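You operate a simulated robot arm through the tools that you are given. There is no shell and no other tool. Be economical: measure what you need, move in short steps, check, and stop when the job is done.

Carry out the task below with a simulated robot arm. There is one attempt and no reset: what you move stays moved.

TASK
Push the left and tail plugs into their sockets, close up the junction box and light the left circuit.
Fine: lid shut and catch locked before the battery switch goes on; the dial is set already; the other plugs end up in their sockets.

Only the result counts: the job must be done as asked and must still hold three seconds after the hand-in. Knocking over, shifting, dropping, spilling or breaking anything else fails it. A push-on lid holds only when it is set on centred and level and pressed home; a screw cap is set on level and turned clockwise until tight.

THE ROBOT
A 7-joint arm with a two-finger parallel gripper on a trunk, on a base that drives. Base frame: it is fixed to the floor where the robot stands at the start and does not move with it; the origin is under the middle of the robot, x ahead of it, y to its left, z up. Readings come in mm, rad, newtons and seconds.
With the tool pointing down near the work surface it reaches from about 460 to 920 mm from the robot's upright axis, wherever it stands. Its first joint turns from -2.007 to 2.007 rad. Places, roughly: battery switch [600, 1500, 1100]; junction box catch [500, 100, 1000]; junction box lid [800, 0, 1100]; junction socket marked left [600, 0, 900]; junction socket marked tail [600, 100, 900]. Payload 3.91 kg.
The TCP is the grasp point between the finger pads, 30 mm short of the fingertips. In the tool frame z runs along the fingers and y along their closing line. Largest opening 110 mm; finger width 20, thickness 10; the body of the gripper, 48 by 112 mm, starts 55 mm behind the TCP.
Orientation is told as [roll, pitch, yaw] about the base's x, y, z axes, in that order, counted from this pose: with the fingers straight down and closing along the base's y, the tool's x points along the base's -x, its y along +y and its z along -z.

THE INTERFACE
- The arm moves only by the tool servo_tool. Its argument "steps" is a list of rows, each an object of numbers (a shift or turn left out is 0, a gripper value left out holds the last): "tx", "ty", "tz": the shift along the base's x, y, z in units of 50 mm (1.0 is 50 mm); "ax", "ay", "az": the turn, a rotation vector about the base's x, y, z in units of 6 degrees (1.0 is 6 degrees); "grip": the opening, from 0 (shut) to 1 (fully open). In form: [{"tx": .., "ty": .., "tz": .., "ax": .., "ay": .., "az": .., "grip": ..}, ...]. A call has 1 to 8 rows; each row shifts and turns the commanded pose from where the row before left it. A call with a number of a shift or a turn outside -1 to 1 is refused whole. A row lasts 0.2 s, in which the tool goes at most 50 mm and 0.15 rad; a call with a longer step from one row to the next is refused whole, and so is a gripper value outside its range. Where a pose cannot be reached the arm comes as near as it can. A force on the tool above 40 N (or 10 N above the force at the start of the call, whichever is more), or a blocked arm, ends the call early, and 0.2 s more pass. The fingers move at their own pace (about 153 mm/s each) and stop on an object; they squeeze with about 39 N. The grip force told is the motor's: it shows also when the fingers shut on nothing. Time passes only in rows, and 0.2 s behind the last, so rows that do not move let the fingers close. It gives the time, the measured TCP pose, the force on the tool (base axes), the opening and the grip force at its end, in the units of the frame above (readings bear some noise), with the torque about the TCP (base axes, N m) and any sound that the robot's microphone picked up, and new pictures: "show" is both (left out), scene, wrist or none.
- Cameras (640 x 400 px; columns grow to the right, rows downward): "scene" is now at [224.1, 192.8, 1509.2]; the picture's right is [-0.24, -0.97, 0.00], its down [-0.61, 0.15, -0.78] and it looks along [0.76, -0.19, -0.62] (base axes); focal length 273 px, centre (320, 200). "wrist" rides on the gripper at [72, 17, -103] in the tool frame; the picture's right is [-0.23, 0.97, 0.00], its down [-0.76, -0.18, -0.62] and it looks along [-0.61, -0.14, 0.78] (tool axes); focal length 222 px, centre (320, 200). There is no depth. A picture from a camera that has moved, and an enlarged one, comes with that camera's place and axes in the base frame and with its lens. The place of the scene camera against the robot may be out by one fixed shift of up to 12 mm in any direction.
- lift_body(by): slides the trunk up (or, below 0, down) by that many mm; the arm and the scene camera ride with it, the base frame stays. It gives what a move gives, with no picture.
- roll_base(legs): drives the robot by 1 to 6 legs, each [ahead, left, turn to the left] in mm, mm and rad, along the robot's own axes; the way and the turn of a leg run together, so that a leg with both is an arc; at most 1500 mm and 3.142 rad a leg. The arm and the cameras ride along, it lands a little off, and it stops where it bumps. It gives what a move gives, and a new picture of the scene camera.
- head_to(pan, tilt): turns the head with the scene camera to pan (to the left, within 1.396 rad either way) and tilt (down, from -0.506 to 1.204), counted from straight ahead of the robot. It gives what a move gives, and a new picture of the scene camera.
- close_up(camera, box): a new picture of the part [left, top, right, bottom] of that camera's present view, enlarged. It takes no simulated time.
- job_done(): hands the job in; it is judged then, once.

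Go step by step. Nothing tells you exact positions but the pictures and the camera data: compare them with the known pose of the tool, close in by small moves and look again before you grip or let go. The budget is 120 turns and 260 pictures, counting those below and the enlarged ones. Unless the task says otherwise, let go and move clear before handing in, and close with one line.

The tools are called after "Call:" as a command line: name --argument value ..., lists and objects as JSON in quotes. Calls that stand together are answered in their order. servo_tool: Moves the arm, as the interface text tells. Its arguments: {"type":"object","properties":{"steps":{"type":"array"},"show":{"type":"string","enum":["both","scene","wrist","none"]}},"required":["steps"]} The other tools are called the same way: lift_body (by) slides the trunk up or down; roll_base (legs) drives the base; head_to (pan, tilt) turns the head that bears the scene camera; close_up (camera, box) takes an enlarged picture of a part of a camera's view; job_done () hands the job in.

At the start:

```text
t: 0.0
tool_pos: [658.4, -97.2, 1305.1]
orientation: [-0.001, 0.0, 0.0]
ft_force: [0.4, -0.2, -0.3]
ft_torque: [0.01, 0.04, 0.01]
grip_width: 110.0
gripper_force: 0.1
trunk travel left (down, up): [-850.0, 140.0]
robot x, y, heading: [-0.4, -2.5, -0.003]
head pan, tilt: [-0.241, 0.675]
```

scene: 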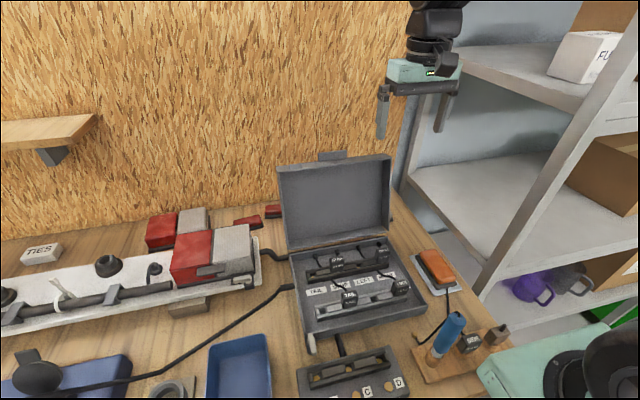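
wrist: 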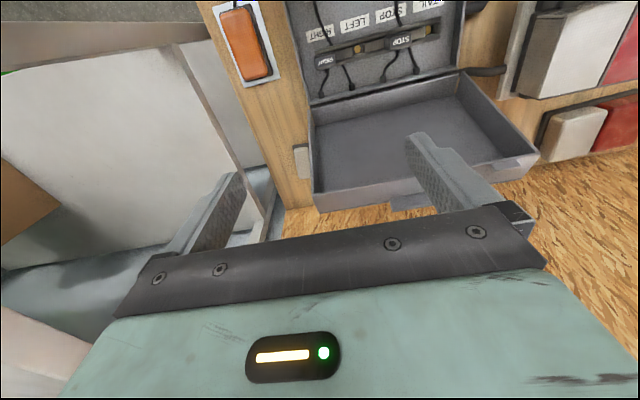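

I see an open junction box with lid up, four plugs and a row of labels inside. I'll take enlarged views first.

Call:
close_up --camera "scene" --box '[260, 220, 440, 340]'

Call:
close_up --camera "scene" --box '[280, 290, 520, 400]'

Call:
close_up --camera "wrist" --box '[200, 0, 500, 190]'

```text
3.33 times, centred on (350, 280) of scene
camera zoom: at [224.1, 192.8, 1509.2], right [-0.24, -0.97, 0.0], down [-0.61, 0.15, -0.78], along [0.76, -0.19, -0.62], focal length 910 px, centre (220, -67)
```

zoom: 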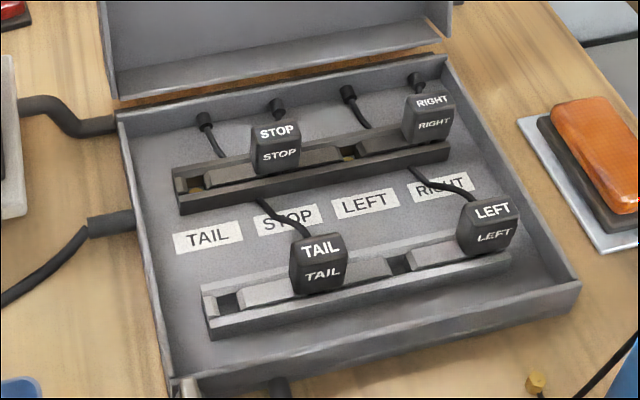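

```text
2.67 times, centred on (400, 345) of scene
camera zoom: at [224.1, 192.8, 1509.2], right [-0.24, -0.97, 0.0], down [-0.61, 0.15, -0.78], along [0.76, -0.19, -0.62], focal length 728 px, centre (107, -187)
```

zoom: 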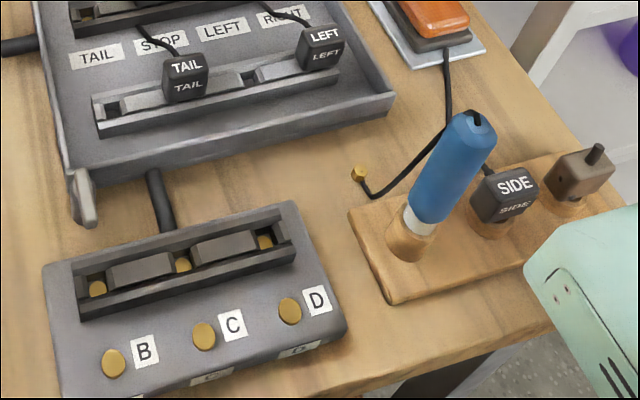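

```text
2.11 times, centred on (350, 95) of wrist
camera zoom: at [586.5, -81.9, 1409.1], right [0.23, 0.97, 0.0], down [0.76, -0.18, 0.62], along [0.61, -0.14, -0.78], focal length 468 px, centre (257, 421)
```

zoom: 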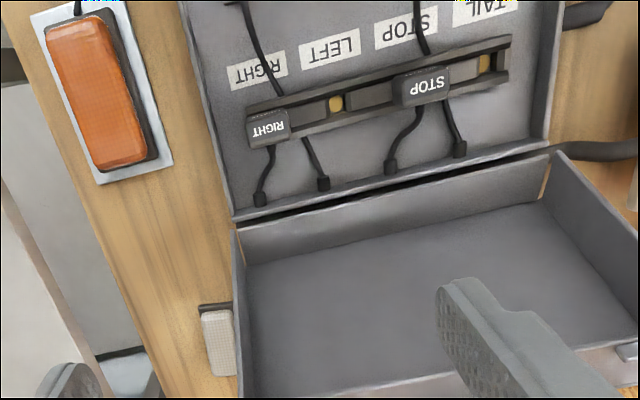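

The top rail (x≈636) carries STOP and RIGHT, with bare contacts in the TAIL (y≈105) and LEFT (y≈-17) columns. The TAIL and LEFT plugs are parked in the lower rail (x≈537). I'll bring the wrist camera over for a closer look.

Call:
servo_tool --steps '[{"tx": -0.66, "ty": 0.32, "tz": -0.5}, {"tx": -0.66, "ty": 0.32, "tz": -0.5}, {"tx": -0.66, "ty": 0.32, "tz": -0.5}, {"tx": -0.66, "ty": 0.32, "tz": -0.5}, {"tx": -0.66, "ty": 0.32, "tz": -0.5}, {"tx": -0.66, "ty": 0.32, "tz": -0.5}]'

Call:
close_up --camera "wrist" --box '[120, 0, 520, 250]'

```text
t: 1.4
tool_pos: [461.5, -1.4, 1155.8]
orientation: [0.0, 0.0, 0.001]
ft_force: [-0.4, -0.2, 0.7]
ft_torque: [-0.01, -0.02, -0.01]
grip_width: 110.2
gripper_force: 0.1
trunk travel left (down, up): [-850.0, 140.0]
robot x, y, heading: [-0.5, -1.2, -0.001]
head pan, tilt: [-0.241, 0.675]
camera scene: at [224.2, 192.5, 1509.3], right [-0.24, -0.97, 0.0], down [-0.61, 0.15, -0.78], along [0.76, -0.19, -0.62], focal length 273 px, centre (320, 200)
camera wrist: at [388.3, 14.5, 1259.0], right [0.23, 0.97, 0.0], down [0.76, -0.18, 0.62], along [0.61, -0.14, -0.78], focal length 222 px, centre (320, 200)
```

scene: 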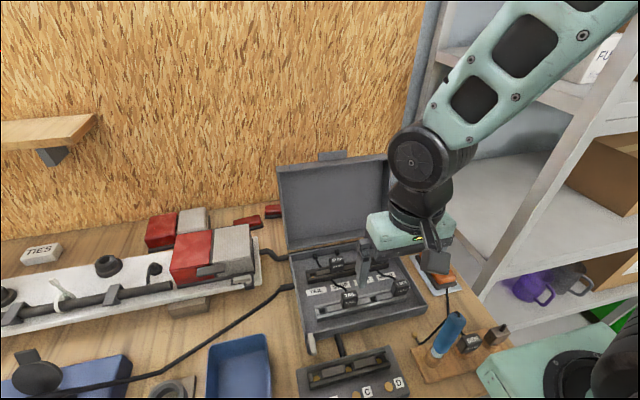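
wrist: 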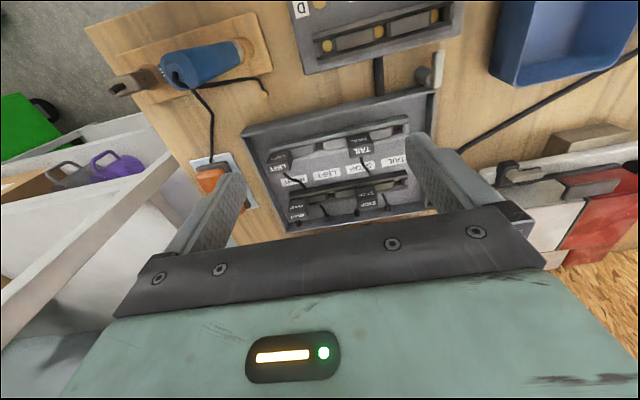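

```text
1.60 times, centred on (320, 125) of wrist
camera zoom: at [388.3, 14.5, 1259.0], right [0.23, 0.97, 0.0], down [0.76, -0.18, 0.62], along [0.61, -0.14, -0.78], focal length 355 px, centre (320, 320)
```

zoom: 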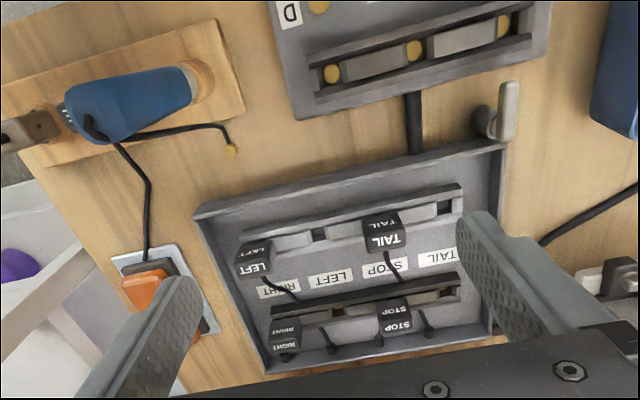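

Sockets and plugs confirmed; the catch lever is at the near-left corner of the box. Zooming further for precise positions.

Call:
close_up --camera "wrist" --box '[235, 110, 435, 235]'

Call:
close_up --camera "scene" --box '[270, 230, 430, 330]'

Call:
close_up --camera "scene" --box '[280, 300, 360, 360]'

```text
3.20 times, centred on (335, 172) of wrist
camera zoom: at [388.3, 14.5, 1259.0], right [0.23, 0.97, 0.0], down [0.76, -0.18, 0.62], along [0.61, -0.14, -0.78], focal length 711 px, centre (272, 288)
```

zoom: 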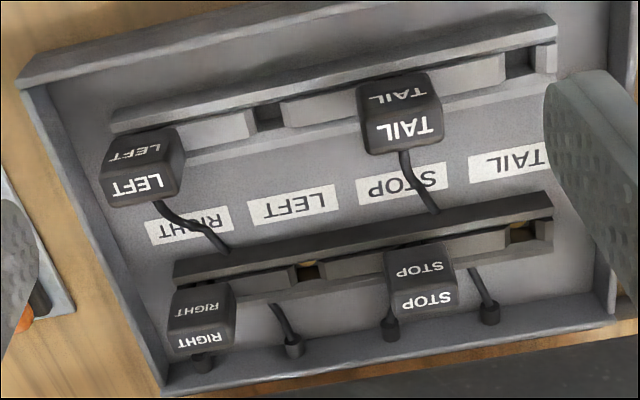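

```text
4.00 times, centred on (350, 280) of scene
camera zoom: at [224.2, 192.5, 1509.3], right [-0.24, -0.97, 0.0], down [-0.61, 0.15, -0.78], along [0.76, -0.19, -0.62], focal length 1092 px, centre (200, -120)
```

zoom: 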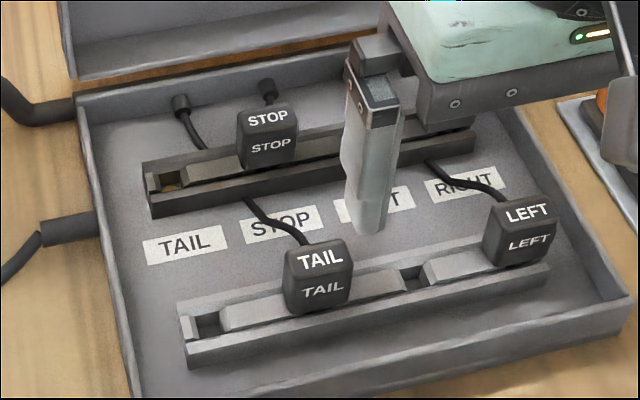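

```text
6.67 times, centred on (320, 330) of scene
camera zoom: at [224.2, 192.5, 1509.3], right [-0.24, -0.97, 0.0], down [-0.61, 0.15, -0.78], along [0.76, -0.19, -0.62], focal length 1820 px, centre (320, -667)
```

zoom: 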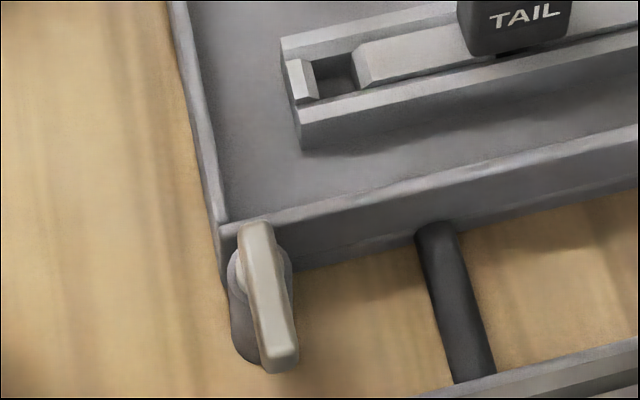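

Box is axis-aligned; plug pitch ≈60 mm. TAIL plug at about (538, 39), LEFT at (538, -82), target sockets (636, 100) and (636, -20). I'll hover above the TAIL plug.

Call:
servo_tool --steps '[{"tx": 0.51, "ty": 0.27, "tz": -0.64, "grip": 0.5}, {"tx": 0.51, "ty": 0.27, "tz": -0.64}, {"tx": 0.51, "ty": 0.27, "tz": -0.64}, {}]'

Call:
close_up --camera "wrist" --box '[160, 50, 480, 250]'

Call:
close_up --camera "scene" --box '[270, 210, 430, 310]'

```text
t: 2.4
tool_pos: [537.4, 38.8, 1057.6]
orientation: [0.001, 0.0, -0.001]
ft_force: [0.2, 0.2, 0.3]
ft_torque: [-0.04, 0.03, -0.01]
grip_width: 54.8
gripper_force: 0.1
trunk travel left (down, up): [-850.0, 140.0]
robot x, y, heading: [1.7, 1.8, -0.002]
head pan, tilt: [-0.241, 0.675]
camera scene: at [224.1, 192.8, 1509.2], right [-0.24, -0.97, 0.0], down [-0.61, 0.15, -0.78], along [0.76, -0.19, -0.62], focal length 273 px, centre (320, 200)
camera wrist: at [464.1, 55.5, 1160.9], right [0.23, 0.97, 0.0], down [0.76, -0.18, 0.62], along [0.61, -0.14, -0.78], focal length 222 px, centre (320, 200)
```

scene: 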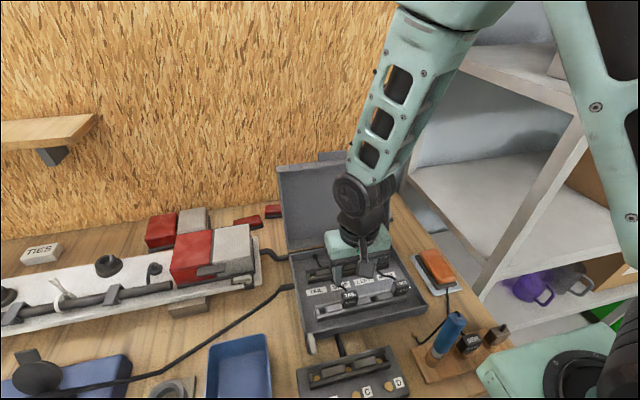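
wrist: 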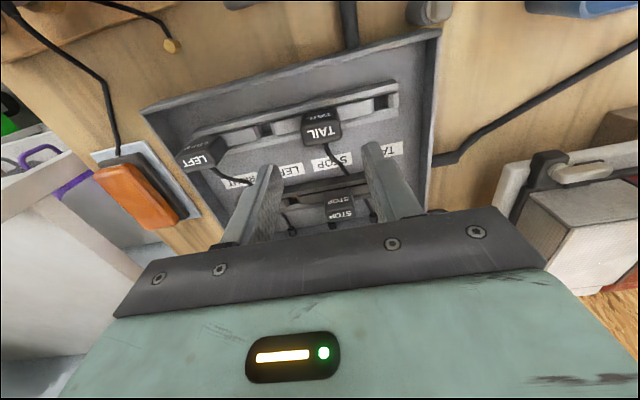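

```text
2.00 times, centred on (320, 150) of wrist
camera zoom: at [464.1, 55.5, 1160.9], right [0.23, 0.97, 0.0], down [0.76, -0.18, 0.62], along [0.61, -0.14, -0.78], focal length 444 px, centre (320, 300)
```

zoom: 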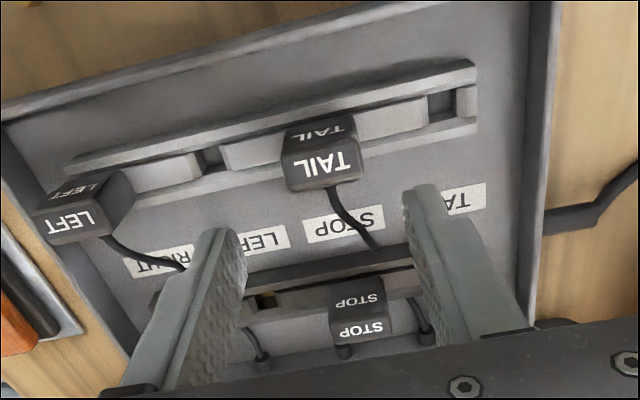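

```text
4.00 times, centred on (350, 260) of scene
camera zoom: at [224.1, 192.8, 1509.2], right [-0.24, -0.97, 0.0], down [-0.61, 0.15, -0.78], along [0.76, -0.19, -0.62], focal length 1092 px, centre (200, -40)
```

zoom: 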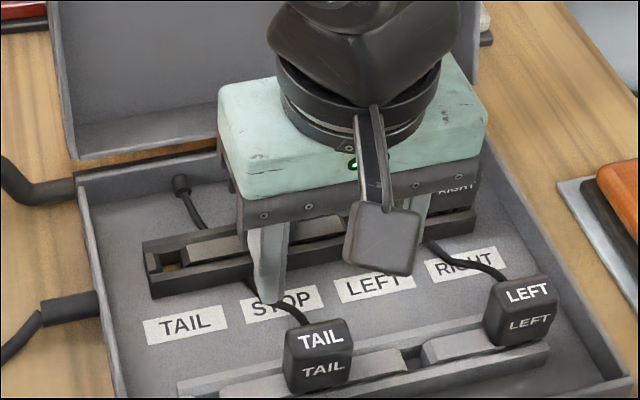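

Triangulation puts the TAIL cap top at about (541, 39, 968). I'll descend around it.

Call:
servo_tool --steps '[{"tx": 0.07, "tz": -0.7}, {"tz": -0.7}, {}]'

Call:
close_up --camera "wrist" --box '[200, 50, 440, 200]'

Call:
close_up --camera "scene" --box '[290, 230, 410, 305]'

```text
t: 3.2
tool_pos: [539.5, 39.1, 987.7]
orientation: [-0.001, 0.0, 0.0]
ft_force: [0.2, -0.6, 0.7]
ft_torque: [0.05, 0.0, 0.02]
grip_width: 54.9
gripper_force: 0.0
trunk travel left (down, up): [-850.0, 140.0]
robot x, y, heading: [2.7, -1.3, -0.002]
head pan, tilt: [-0.241, 0.675]
camera scene: at [224.1, 192.8, 1509.2], right [-0.24, -0.97, 0.0], down [-0.61, 0.15, -0.78], along [0.76, -0.19, -0.62], focal length 273 px, centre (320, 200)
camera wrist: at [466.5, 55.0, 1091.0], right [0.23, 0.97, 0.0], down [0.76, -0.18, 0.62], along [0.61, -0.14, -0.78], focal length 222 px, centre (320, 200)
```

scene: 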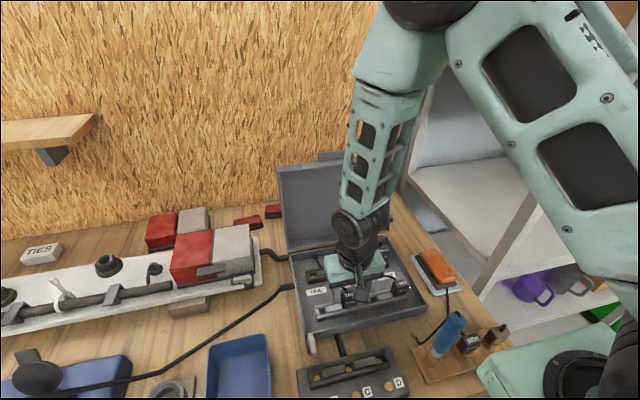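
wrist: 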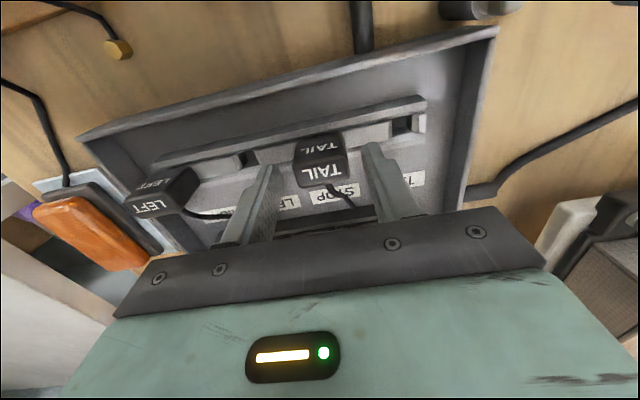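

```text
2.67 times, centred on (320, 125) of wrist
camera zoom: at [466.5, 55.0, 1091.0], right [0.23, 0.97, 0.0], down [0.76, -0.18, 0.62], along [0.61, -0.14, -0.78], focal length 592 px, centre (320, 400)
```

zoom: 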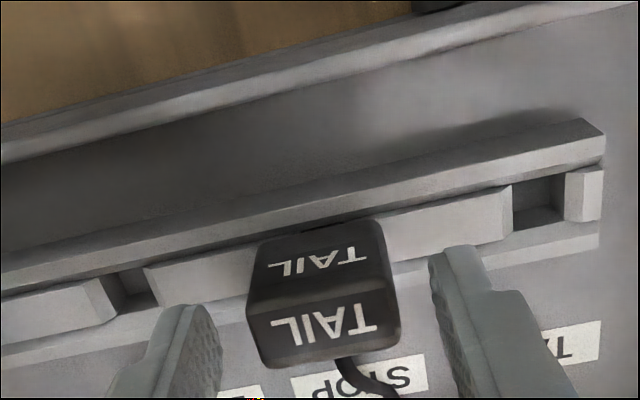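

```text
5.33 times, centred on (350, 268) of scene
camera zoom: at [224.1, 192.8, 1509.2], right [-0.24, -0.97, 0.0], down [-0.61, 0.15, -0.78], along [0.76, -0.19, -0.62], focal length 1456 px, centre (160, -160)
```

zoom: 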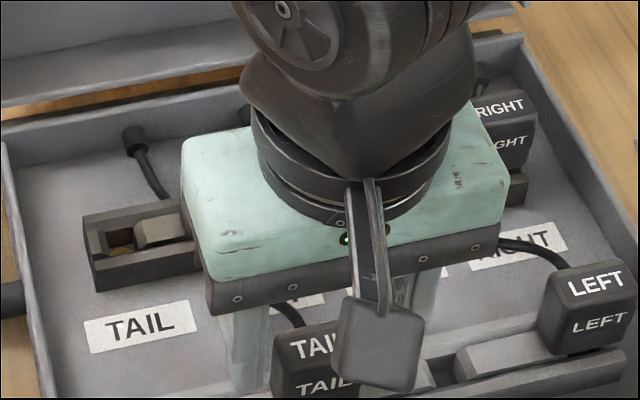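

Cap lies between z≈943 and 977, centred between the fingers. Descend 11 mm and close.

Call:
servo_tool --steps '[{"tz": -0.22}, {"grip": 0.5}, {"grip": 0.2}, {"grip": 0.1}, {"grip": 0.1}]'

Call:
close_up --camera "wrist" --box '[200, 50, 440, 200]'

```text
t: 4.4
tool_pos: [539.7, 38.4, 978.3]
orientation: [0.0, 0.0, 0.0]
ft_force: [0.3, -0.6, -0.1]
ft_torque: [0.01, 0.02, -0.02]
grip_width: 34.8
gripper_force: 39.3
trunk travel left (down, up): [-850.0, 140.0]
robot x, y, heading: [1.1, -1.3, 0.003]
head pan, tilt: [-0.241, 0.675]
camera scene: at [224.1, 192.8, 1509.2], right [-0.24, -0.97, 0.0], down [-0.61, 0.15, -0.78], along [0.76, -0.19, -0.62], focal length 273 px, centre (320, 200)
camera wrist: at [467.1, 55.1, 1080.9], right [0.23, 0.97, 0.0], down [0.76, -0.18, 0.62], along [0.61, -0.14, -0.78], focal length 222 px, centre (320, 200)
```

scene: 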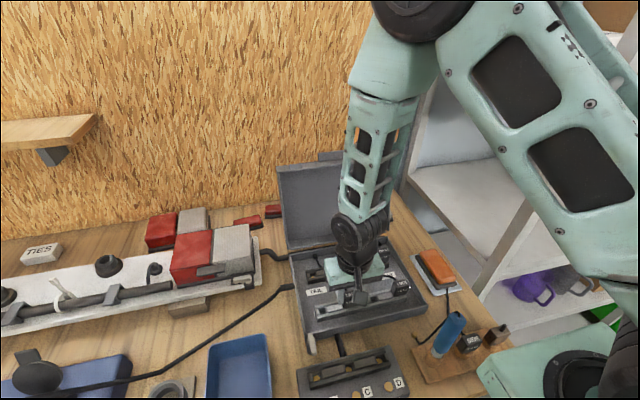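
wrist: 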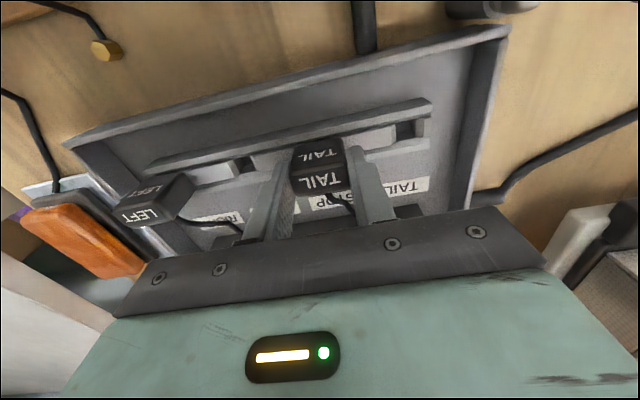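

```text
2.67 times, centred on (320, 125) of wrist
camera zoom: at [467.1, 55.1, 1080.9], right [0.23, 0.97, 0.0], down [0.76, -0.18, 0.62], along [0.61, -0.14, -0.78], focal length 592 px, centre (320, 400)
```

zoom: 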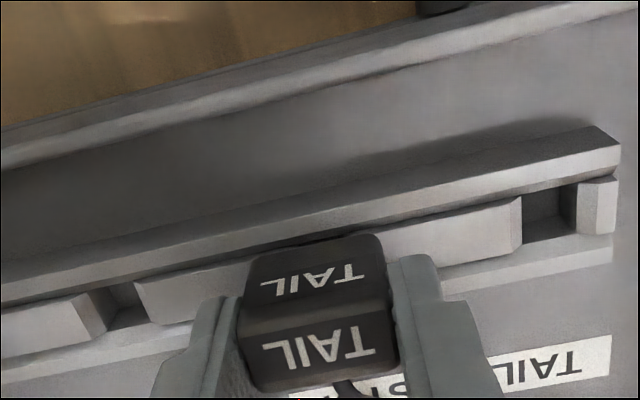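

Gripped at 34.8 mm. Lifting gently.

Call:
servo_tool --steps '[{"tz": 0.2}, {"tz": 0.3}, {"tz": 0.5}, {"tz": 0.5}]'

Call:
close_up --camera "wrist" --box '[200, 50, 440, 200]'

Call:
close_up --camera "scene" --box '[290, 230, 410, 305]'

```text
t: 5.4
tool_pos: [540.8, 39.8, 1052.6]
orientation: [-0.001, 0.0, 0.001]
ft_force: [0.4, 0.2, -0.1]
ft_torque: [-0.01, 0.05, 0.02]
grip_width: 34.5
gripper_force: 38.9
trunk travel left (down, up): [-850.0, 140.0]
robot x, y, heading: [0.1, 1.2, -0.002]
head pan, tilt: [-0.241, 0.675]
camera scene: at [224.5, 192.9, 1509.1], right [-0.24, -0.97, 0.0], down [-0.61, 0.15, -0.78], along [0.76, -0.19, -0.62], focal length 273 px, centre (320, 200)
camera wrist: at [468.9, 55.7, 1155.5], right [0.23, 0.97, 0.0], down [0.76, -0.18, 0.62], along [0.61, -0.14, -0.78], focal length 222 px, centre (320, 200)
```

scene: 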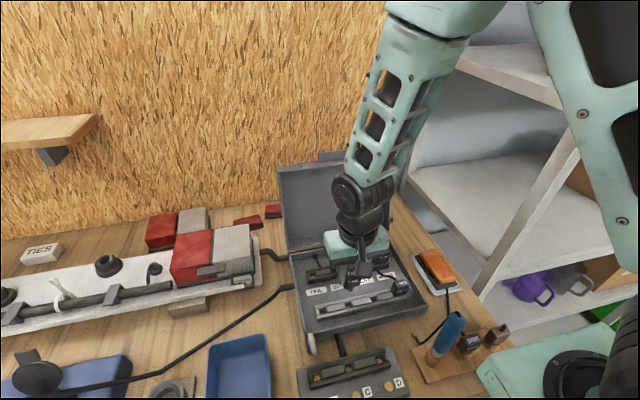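
wrist: 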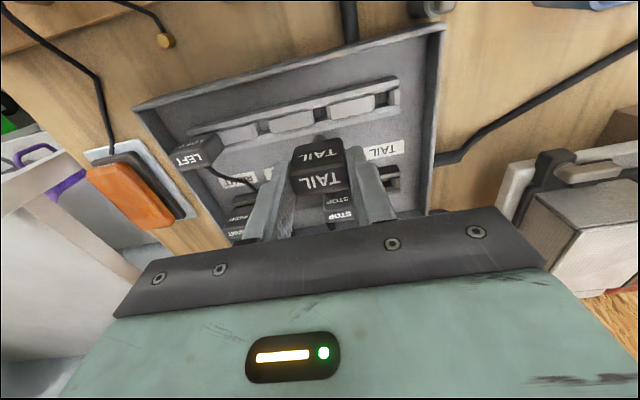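

```text
2.67 times, centred on (320, 125) of wrist
camera zoom: at [468.9, 55.7, 1155.5], right [0.23, 0.97, 0.0], down [0.76, -0.18, 0.62], along [0.61, -0.14, -0.78], focal length 592 px, centre (320, 400)
```

zoom: 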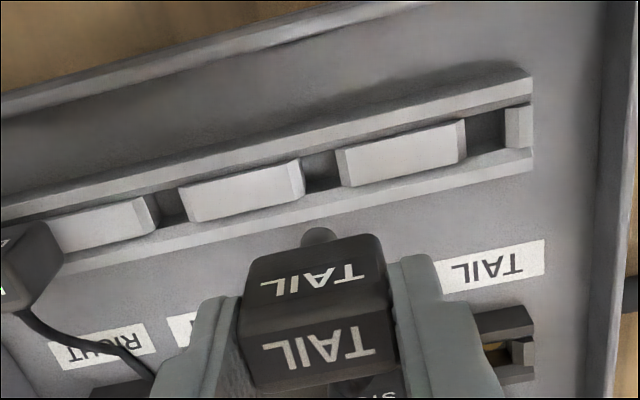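

```text
5.33 times, centred on (350, 268) of scene
camera zoom: at [224.5, 192.9, 1509.1], right [-0.24, -0.97, 0.0], down [-0.61, 0.15, -0.78], along [0.76, -0.19, -0.62], focal length 1456 px, centre (160, -160)
```

zoom: 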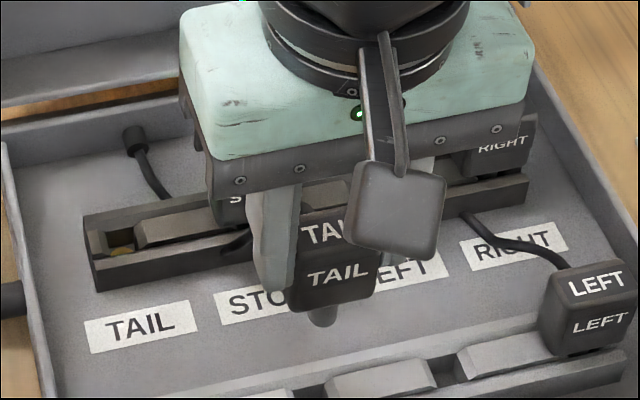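

The plug has a round pin. Moving left 60 mm at the same x to look straight at the TAIL socket.

Call:
servo_tool --steps '[{"ty": 0.6, "tz": 0.2}, {"ty": 0.6, "tz": 0.2}, {}]' --show "none"

Call:
close_up --camera "wrist" --box '[200, 80, 440, 230]'

Call:
close_up --camera "scene" --box '[270, 230, 390, 305]'

```text
t: 6.2
tool_pos: [542.2, 99.5, 1071.9]
orientation: [0.0, 0.0, 0.0]
ft_force: [0.1, -0.3, 0.1]
ft_torque: [0.0, 0.01, 0.0]
grip_width: 34.6
gripper_force: 38.9
trunk travel left (down, up): [-850.0, 140.0]
robot x, y, heading: [-0.7, -0.6, 0.003]
head pan, tilt: [-0.241, 0.675]
```

```text
2.67 times, centred on (320, 155) of wrist
camera zoom: at [469.9, 115.4, 1175.4], right [0.23, 0.97, 0.0], down [0.76, -0.18, 0.62], along [0.61, -0.14, -0.78], focal length 592 px, centre (320, 320)
```

zoom: 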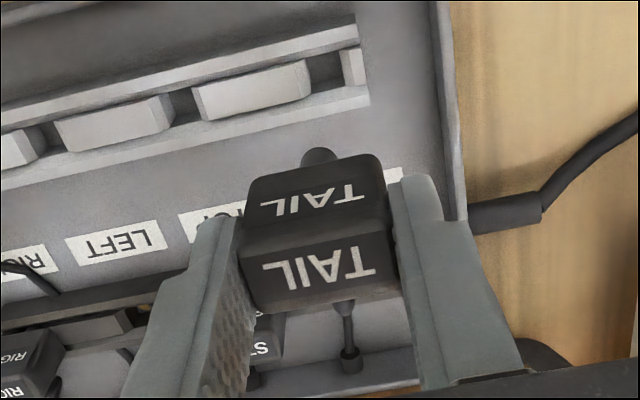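

```text
5.33 times, centred on (330, 268) of scene
camera zoom: at [224.1, 192.8, 1509.2], right [-0.24, -0.97, 0.0], down [-0.61, 0.15, -0.78], along [0.76, -0.19, -0.62], focal length 1456 px, centre (267, -160)
```

zoom: 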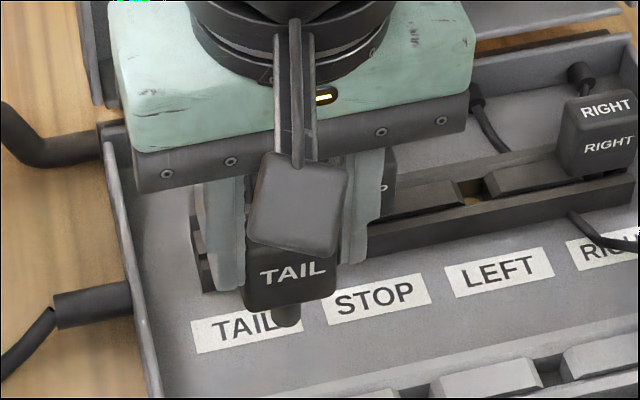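

Now move forward 100 mm over the TAIL socket and lower to a hover.

Call:
servo_tool --steps '[{"tx": 0.5}, {"tx": 0.5}, {"tx": 0.5}, {"tx": 0.48}, {"tz": -0.5}, {"tz": -0.5}, {}]'

Call:
close_up --camera "wrist" --box '[200, 50, 440, 200]'

Call:
close_up --camera "scene" --box '[280, 230, 360, 280]'

```text
t: 7.8
tool_pos: [639.9, 98.4, 1024.2]
orientation: [0.001, -0.001, 0.001]
ft_force: [-1.0, 0.0, 0.2]
ft_torque: [-0.01, -0.03, -0.02]
grip_width: 34.8
gripper_force: 39.3
trunk travel left (down, up): [-850.0, 140.0]
robot x, y, heading: [2.4, 1.8, -0.001]
head pan, tilt: [-0.241, 0.675]
camera scene: at [224.1, 192.8, 1509.2], right [-0.24, -0.97, 0.0], down [-0.61, 0.15, -0.78], along [0.76, -0.19, -0.62], focal length 273 px, centre (320, 200)
camera wrist: at [567.9, 114.7, 1127.5], right [0.23, 0.97, 0.0], down [0.76, -0.18, 0.62], along [0.61, -0.14, -0.78], focal length 222 px, centre (320, 200)
```

scene: 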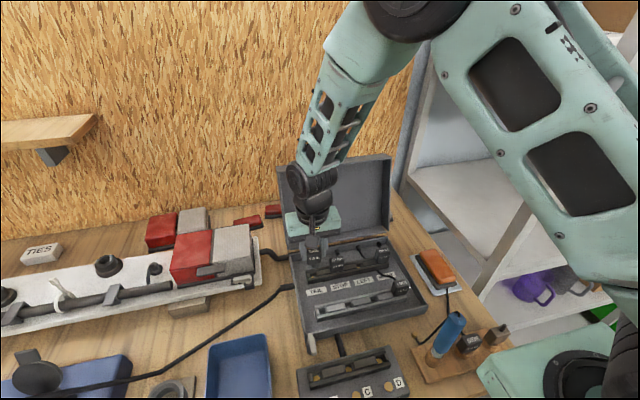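
wrist: 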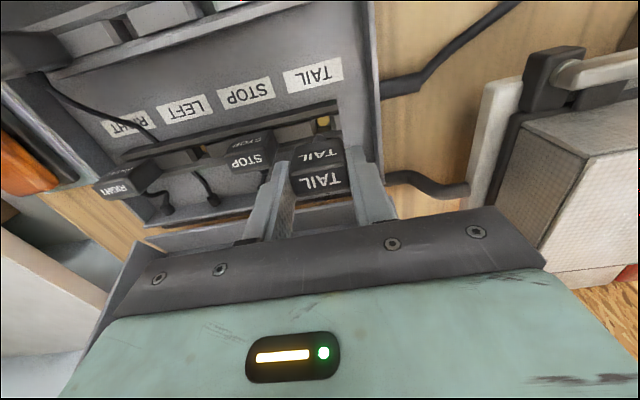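

```text
2.67 times, centred on (320, 125) of wrist
camera zoom: at [567.9, 114.7, 1127.5], right [0.23, 0.97, 0.0], down [0.76, -0.18, 0.62], along [0.61, -0.14, -0.78], focal length 592 px, centre (320, 400)
```

zoom: 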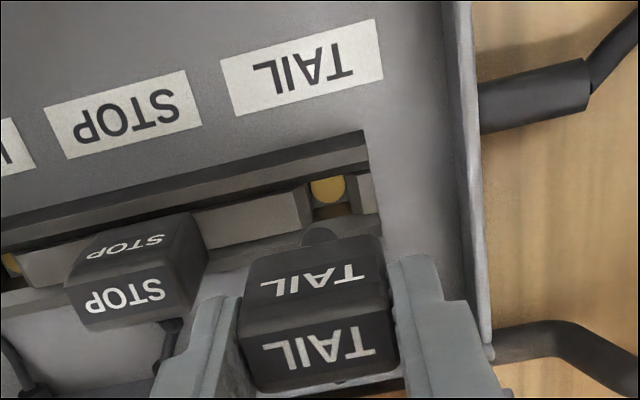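

```text
8.00 times, centred on (320, 255) of scene
camera zoom: at [224.1, 192.8, 1509.2], right [-0.24, -0.97, 0.0], down [-0.61, 0.15, -0.78], along [0.76, -0.19, -0.62], focal length 2184 px, centre (320, -240)
```

zoom: 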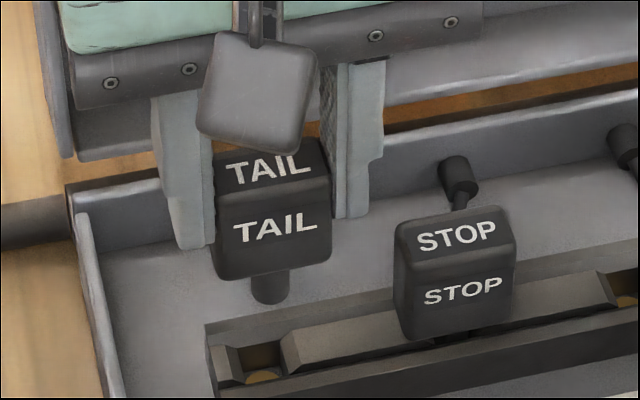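

Pin and contact are both visible; I'll shift slightly (-1.5 x, +1 y) and lower to just above the socket to compare.

Call:
servo_tool --steps '[{"tx": -0.03, "ty": 0.02, "tz": -0.22}, {"tz": -0.22}, {}]' --show "none"

Call:
close_up --camera "wrist" --box '[260, 90, 380, 165]'

Call:
close_up --camera "scene" --box '[280, 235, 360, 285]'

```text
t: 8.6
tool_pos: [639.3, 98.4, 1003.5]
orientation: [0.0, -0.001, 0.002]
ft_force: [0.8, -0.2, -0.5]
ft_torque: [0.0, -0.01, 0.02]
grip_width: 35.0
gripper_force: 38.7
trunk travel left (down, up): [-850.0, 140.0]
robot x, y, heading: [-0.1, -2.8, -0.006]
head pan, tilt: [-0.241, 0.675]
```

```text
5.33 times, centred on (320, 128) of wrist
camera zoom: at [566.4, 115.0, 1105.5], right [0.23, 0.97, 0.0], down [0.76, -0.18, 0.62], along [0.61, -0.14, -0.78], focal length 1185 px, centre (320, 587)
```

zoom: 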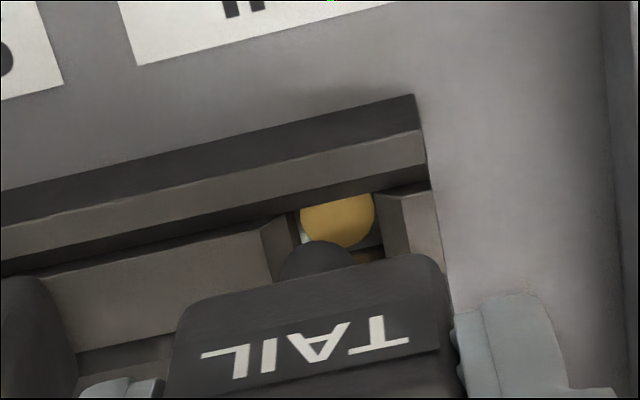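

```text
8.00 times, centred on (320, 260) of scene
camera zoom: at [224.1, 192.8, 1509.2], right [-0.24, -0.97, 0.0], down [-0.61, 0.15, -0.78], along [0.76, -0.19, -0.62], focal length 2184 px, centre (320, -280)
```

zoom: 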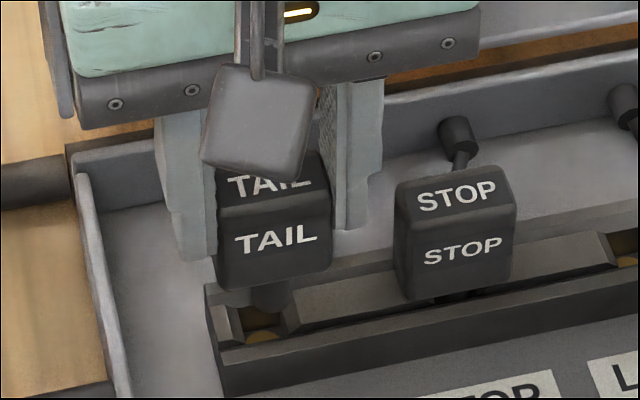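

Both views show the pin ~2.5 mm too far to the right of the contact. Shift +y and recheck.

Call:
servo_tool --steps '[{"ty": 0.05}, {}]' --show "none"

Call:
close_up --camera "wrist" --box '[260, 90, 380, 165]'

Call:
close_up --camera "scene" --box '[290, 255, 338, 285]'

```text
t: 9.2
tool_pos: [638.0, 99.7, 1003.1]
orientation: [0.001, -0.001, 0.0]
ft_force: [-0.2, 0.2, -0.6]
ft_torque: [-0.01, 0.01, -0.02]
grip_width: 34.5
gripper_force: 38.9
trunk travel left (down, up): [-850.0, 140.0]
robot x, y, heading: [-1.7, 2.2, 0.001]
head pan, tilt: [-0.241, 0.675]
```

```text
5.33 times, centred on (320, 128) of wrist
camera zoom: at [566.3, 117.5, 1105.4], right [0.23, 0.97, 0.0], down [0.76, -0.18, 0.62], along [0.61, -0.14, -0.78], focal length 1185 px, centre (320, 587)
```

zoom: 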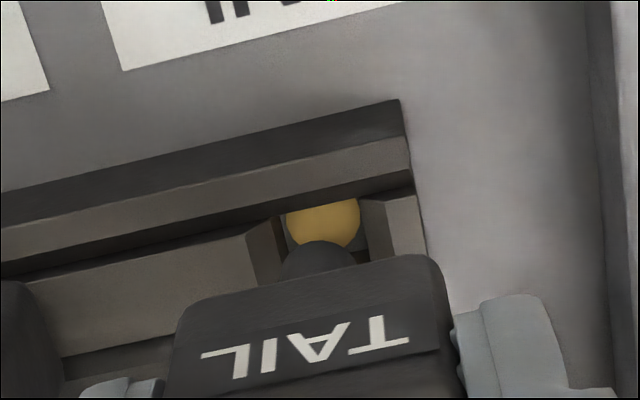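

```text
13.33 times, centred on (314, 270) of scene
camera zoom: at [224.1, 192.8, 1509.2], right [-0.24, -0.97, 0.0], down [-0.61, 0.15, -0.78], along [0.76, -0.19, -0.62], focal length 3640 px, centre (400, -733)
```

zoom: 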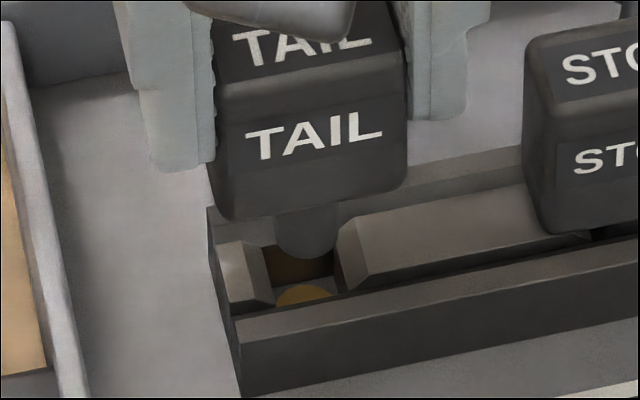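

Well aligned now (0.7 mm more in y). Lowering gently.

Call:
servo_tool --steps '[{"ty": 0.014, "tz": -0.08}, {"tz": -0.08}, {"tz": -0.08}, {"tz": -0.06}]' --show "none"

Call:
close_up --camera "wrist" --box '[200, 80, 440, 230]'

Call:
close_up --camera "scene" --box '[290, 255, 354, 295]'

```text
t: 10.2
tool_pos: [638.7, 101.3, 986.9]
orientation: [-0.001, 0.0, 0.0]
ft_force: [1.8, -0.2, 0.2]
ft_torque: [0.0, -0.06, 0.02]
grip_width: 34.4
gripper_force: 39.4
trunk travel left (down, up): [-850.0, 140.0]
robot x, y, heading: [0.7, 0.6, 0.0]
head pan, tilt: [-0.241, 0.675]
```

```text
2.67 times, centred on (320, 155) of wrist
camera zoom: at [565.8, 118.5, 1089.9], right [0.23, 0.97, 0.0], down [0.76, -0.18, 0.62], along [0.61, -0.14, -0.78], focal length 592 px, centre (320, 320)
```

zoom: 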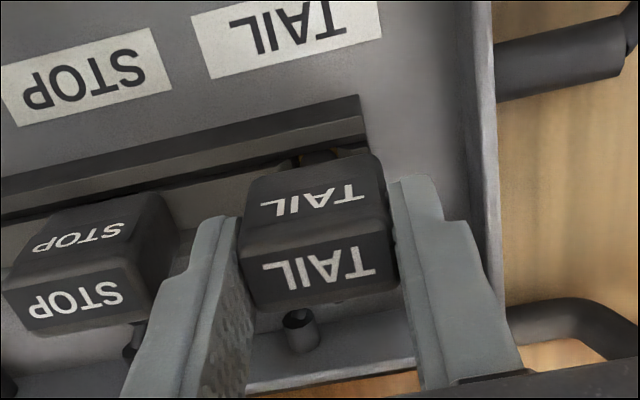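

```text
10.00 times, centred on (322, 275) of scene
camera zoom: at [224.2, 192.8, 1509.2], right [-0.24, -0.97, 0.0], down [-0.61, 0.15, -0.78], along [0.76, -0.19, -0.62], focal length 2730 px, centre (300, -550)
```

zoom: 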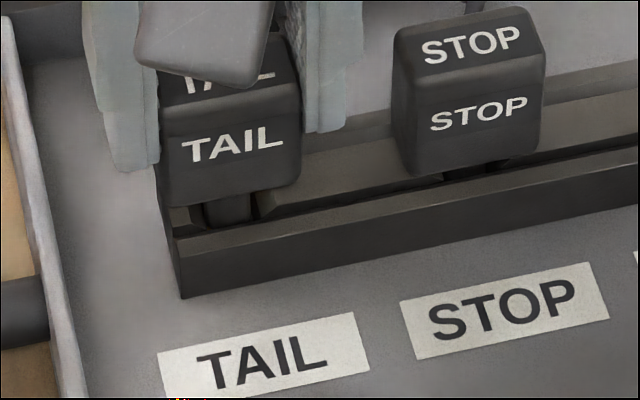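

The pin is in the slot. Pressing home.

Call:
servo_tool --steps '[{"tz": -0.06}, {"tz": -0.06}, {"tz": -0.06}, {"tz": -0.06}, {"tz": -0.06}]' --show "none"

Call:
close_up --camera "scene" --box '[290, 255, 354, 295]'

```text
t: 11.4
tool_pos: [639.0, 102.5, 976.8]
orientation: [0.001, -0.003, 0.0]
ft_force: [-7.0, -4.3, 23.8]
ft_torque: [-0.24, 0.42, -0.02]
grip_width: 34.7
gripper_force: 39.3
trunk travel left (down, up): [-850.0, 140.0]
robot x, y, heading: [-0.1, -2.0, 0.002]
head pan, tilt: [-0.241, 0.675]
stopped in row 5: the force on the tool passed its limit (the readings are from after the stop); the commanded pose is now the measured one
```

```text
10.00 times, centred on (322, 275) of scene
camera zoom: at [222.7, 192.3, 1509.7], right [-0.24, -0.97, 0.0], down [-0.61, 0.15, -0.78], along [0.76, -0.19, -0.62], focal length 2730 px, centre (300, -550)
```

zoom: 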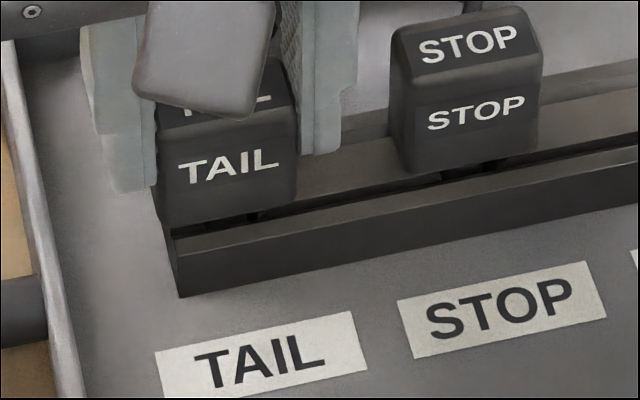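

TAIL sits at the same depth as STOP. Release with a small opening and rise.

Call:
servo_tool --steps '[{"grip": 0.38}, {"grip": 0.38}, {"tz": 0.3}, {"tz": 0.6}, {"tz": 0.7}]' --show "none"

Call:
close_up --camera "wrist" --box '[160, 50, 480, 250]'

Call:
close_up --camera "scene" --box '[280, 235, 408, 315]'

```text
t: 12.6
tool_pos: [640.0, 103.5, 1053.8]
orientation: [0.001, -0.005, 0.0]
ft_force: [0.0, 0.5, -0.4]
ft_torque: [-0.03, 0.03, -0.01]
grip_width: 41.8
gripper_force: 0.1
trunk travel left (down, up): [-850.0, 140.0]
robot x, y, heading: [0.3, 0.9, -0.005]
head pan, tilt: [-0.241, 0.675]
```

```text
2.00 times, centred on (320, 150) of wrist
camera zoom: at [567.8, 119.4, 1156.6], right [0.23, 0.97, 0.0], down [0.76, -0.18, 0.63], along [0.61, -0.14, -0.78], focal length 444 px, centre (320, 300)
```

zoom: 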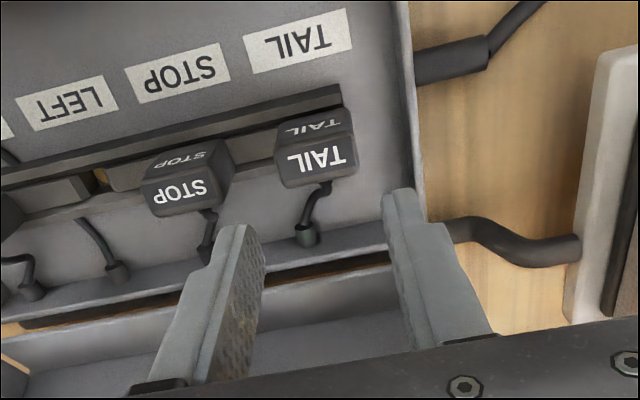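

```text
5.00 times, centred on (344, 275) of scene
camera zoom: at [224.5, 192.9, 1509.1], right [-0.24, -0.97, 0.0], down [-0.61, 0.15, -0.78], along [0.76, -0.19, -0.62], focal length 1365 px, centre (200, -175)
```

zoom: 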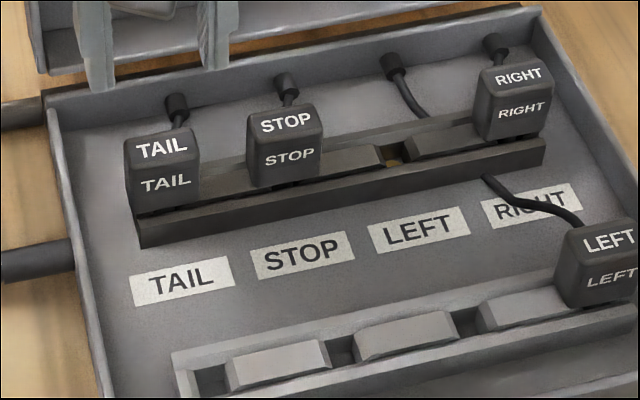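

TAIL is in. Now hover over the LEFT plug.

Call:
servo_tool --steps '[{"tx": -0.4, "ty": -0.74, "grip": 0.5}, {"tx": -0.4, "ty": -0.74}, {"tx": -0.4, "ty": -0.74}, {"tx": -0.4, "ty": -0.74}, {"tx": -0.4, "ty": -0.74}, {"tz": -0.5}, {}]' --show "none"

Call:
close_up --camera "wrist" --box '[200, 50, 440, 200]'

Call:
close_up --camera "scene" --box '[330, 235, 458, 315]'

```text
t: 14.2
tool_pos: [541.2, -80.8, 1030.8]
orientation: [0.002, -0.003, -0.002]
ft_force: [-0.9, -0.7, 0.4]
ft_torque: [-0.02, -0.03, -0.01]
grip_width: 55.0
gripper_force: 0.0
trunk travel left (down, up): [-850.0, 140.0]
robot x, y, heading: [2.2, 1.5, 0.004]
head pan, tilt: [-0.241, 0.675]
```

```text
2.67 times, centred on (320, 125) of wrist
camera zoom: at [468.0, -64.7, 1133.3], right [0.23, 0.97, 0.0], down [0.76, -0.18, 0.63], along [0.61, -0.14, -0.78], focal length 592 px, centre (320, 400)
```

zoom: 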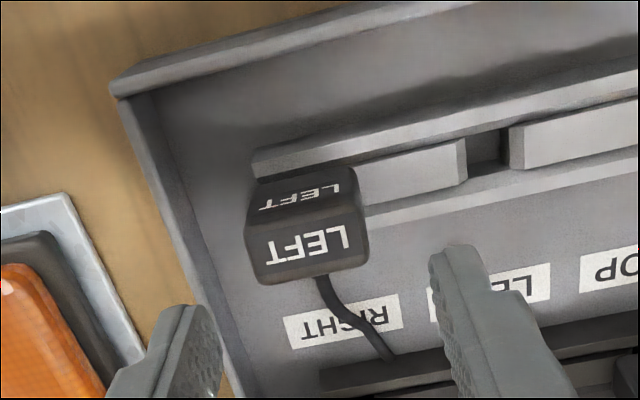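

```text
5.00 times, centred on (394, 275) of scene
camera zoom: at [224.1, 192.7, 1509.3], right [-0.24, -0.97, 0.0], down [-0.61, 0.15, -0.78], along [0.76, -0.19, -0.62], focal length 1365 px, centre (-50, -175)
```

zoom: 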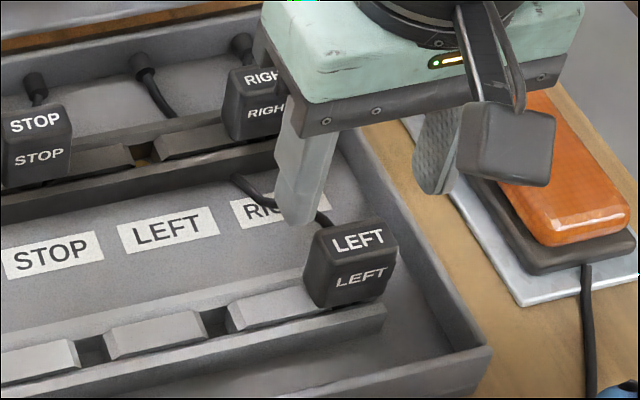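

LEFT plug centre ≈ (539.5, -83.5). Narrow to 46 mm to clear the right wall, and descend most of the way.

Call:
servo_tool --steps '[{"tx": -0.02, "ty": -0.054, "grip": 0.42}, {"tz": -0.4}, {"tz": -0.4}, {}]' --show "none"

Call:
close_up --camera "wrist" --box '[200, 50, 440, 200]'

Call:
close_up --camera "scene" --box '[360, 250, 440, 300]'

```text
t: 15.2
tool_pos: [540.6, -85.0, 989.5]
orientation: [0.001, -0.003, 0.002]
ft_force: [-0.4, 0.5, 0.4]
ft_torque: [-0.01, 0.06, 0.0]
grip_width: 46.0
gripper_force: 0.1
trunk travel left (down, up): [-850.0, 140.0]
robot x, y, heading: [-1.5, -1.3, 0.003]
head pan, tilt: [-0.241, 0.675]
```

```text
2.67 times, centred on (320, 125) of wrist
camera zoom: at [467.2, -68.9, 1092.5], right [0.23, 0.97, 0.0], down [0.76, -0.18, 0.63], along [0.61, -0.14, -0.78], focal length 592 px, centre (320, 400)
```

zoom: 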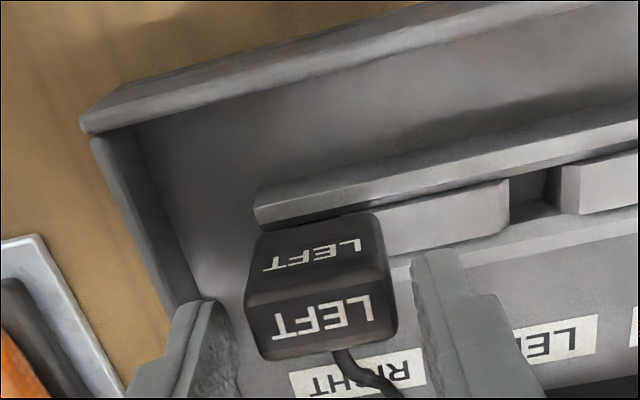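

```text
8.00 times, centred on (400, 275) of scene
camera zoom: at [224.1, 192.7, 1509.2], right [-0.24, -0.97, 0.0], down [-0.61, 0.15, -0.78], along [0.76, -0.19, -0.62], focal length 2184 px, centre (-320, -400)
```

zoom: 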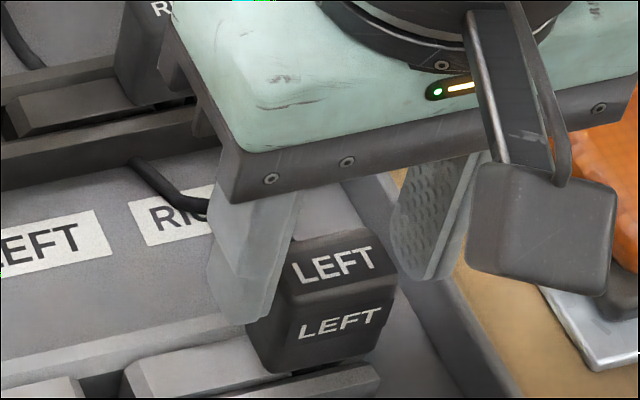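

Centred. Narrow slightly, descend and grip.

Call:
servo_tool --steps '[{"grip": 0.375}, {"tz": -0.12}, {"tz": -0.11}, {"grip": 0.2}, {"grip": 0.1}, {"grip": 0.1}]' --show "none"

Call:
close_up --camera "wrist" --box '[200, 50, 440, 200]'

```text
t: 16.6
tool_pos: [540.0, -84.7, 979.4]
orientation: [0.003, -0.004, 0.002]
ft_force: [0.1, 2.2, 9.4]
ft_torque: [0.1, -0.03, 0.0]
grip_width: 34.5
gripper_force: 39.1
trunk travel left (down, up): [-850.0, 140.0]
robot x, y, heading: [0.3, -1.7, 0.003]
head pan, tilt: [-0.241, 0.675]
```

```text
2.67 times, centred on (320, 125) of wrist
camera zoom: at [466.5, -69.2, 1081.9], right [0.23, 0.97, 0.0], down [0.76, -0.18, 0.63], along [0.61, -0.14, -0.78], focal length 592 px, centre (320, 400)
```

zoom: 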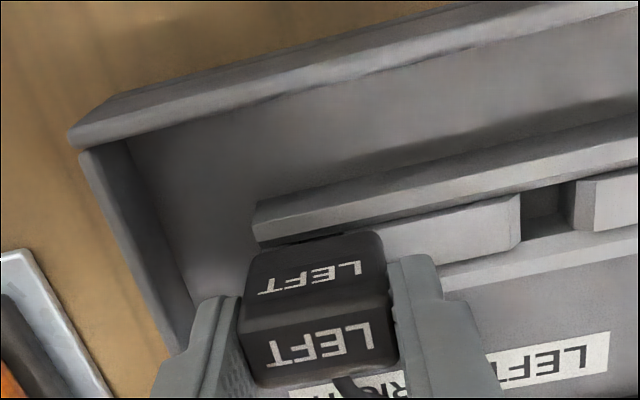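

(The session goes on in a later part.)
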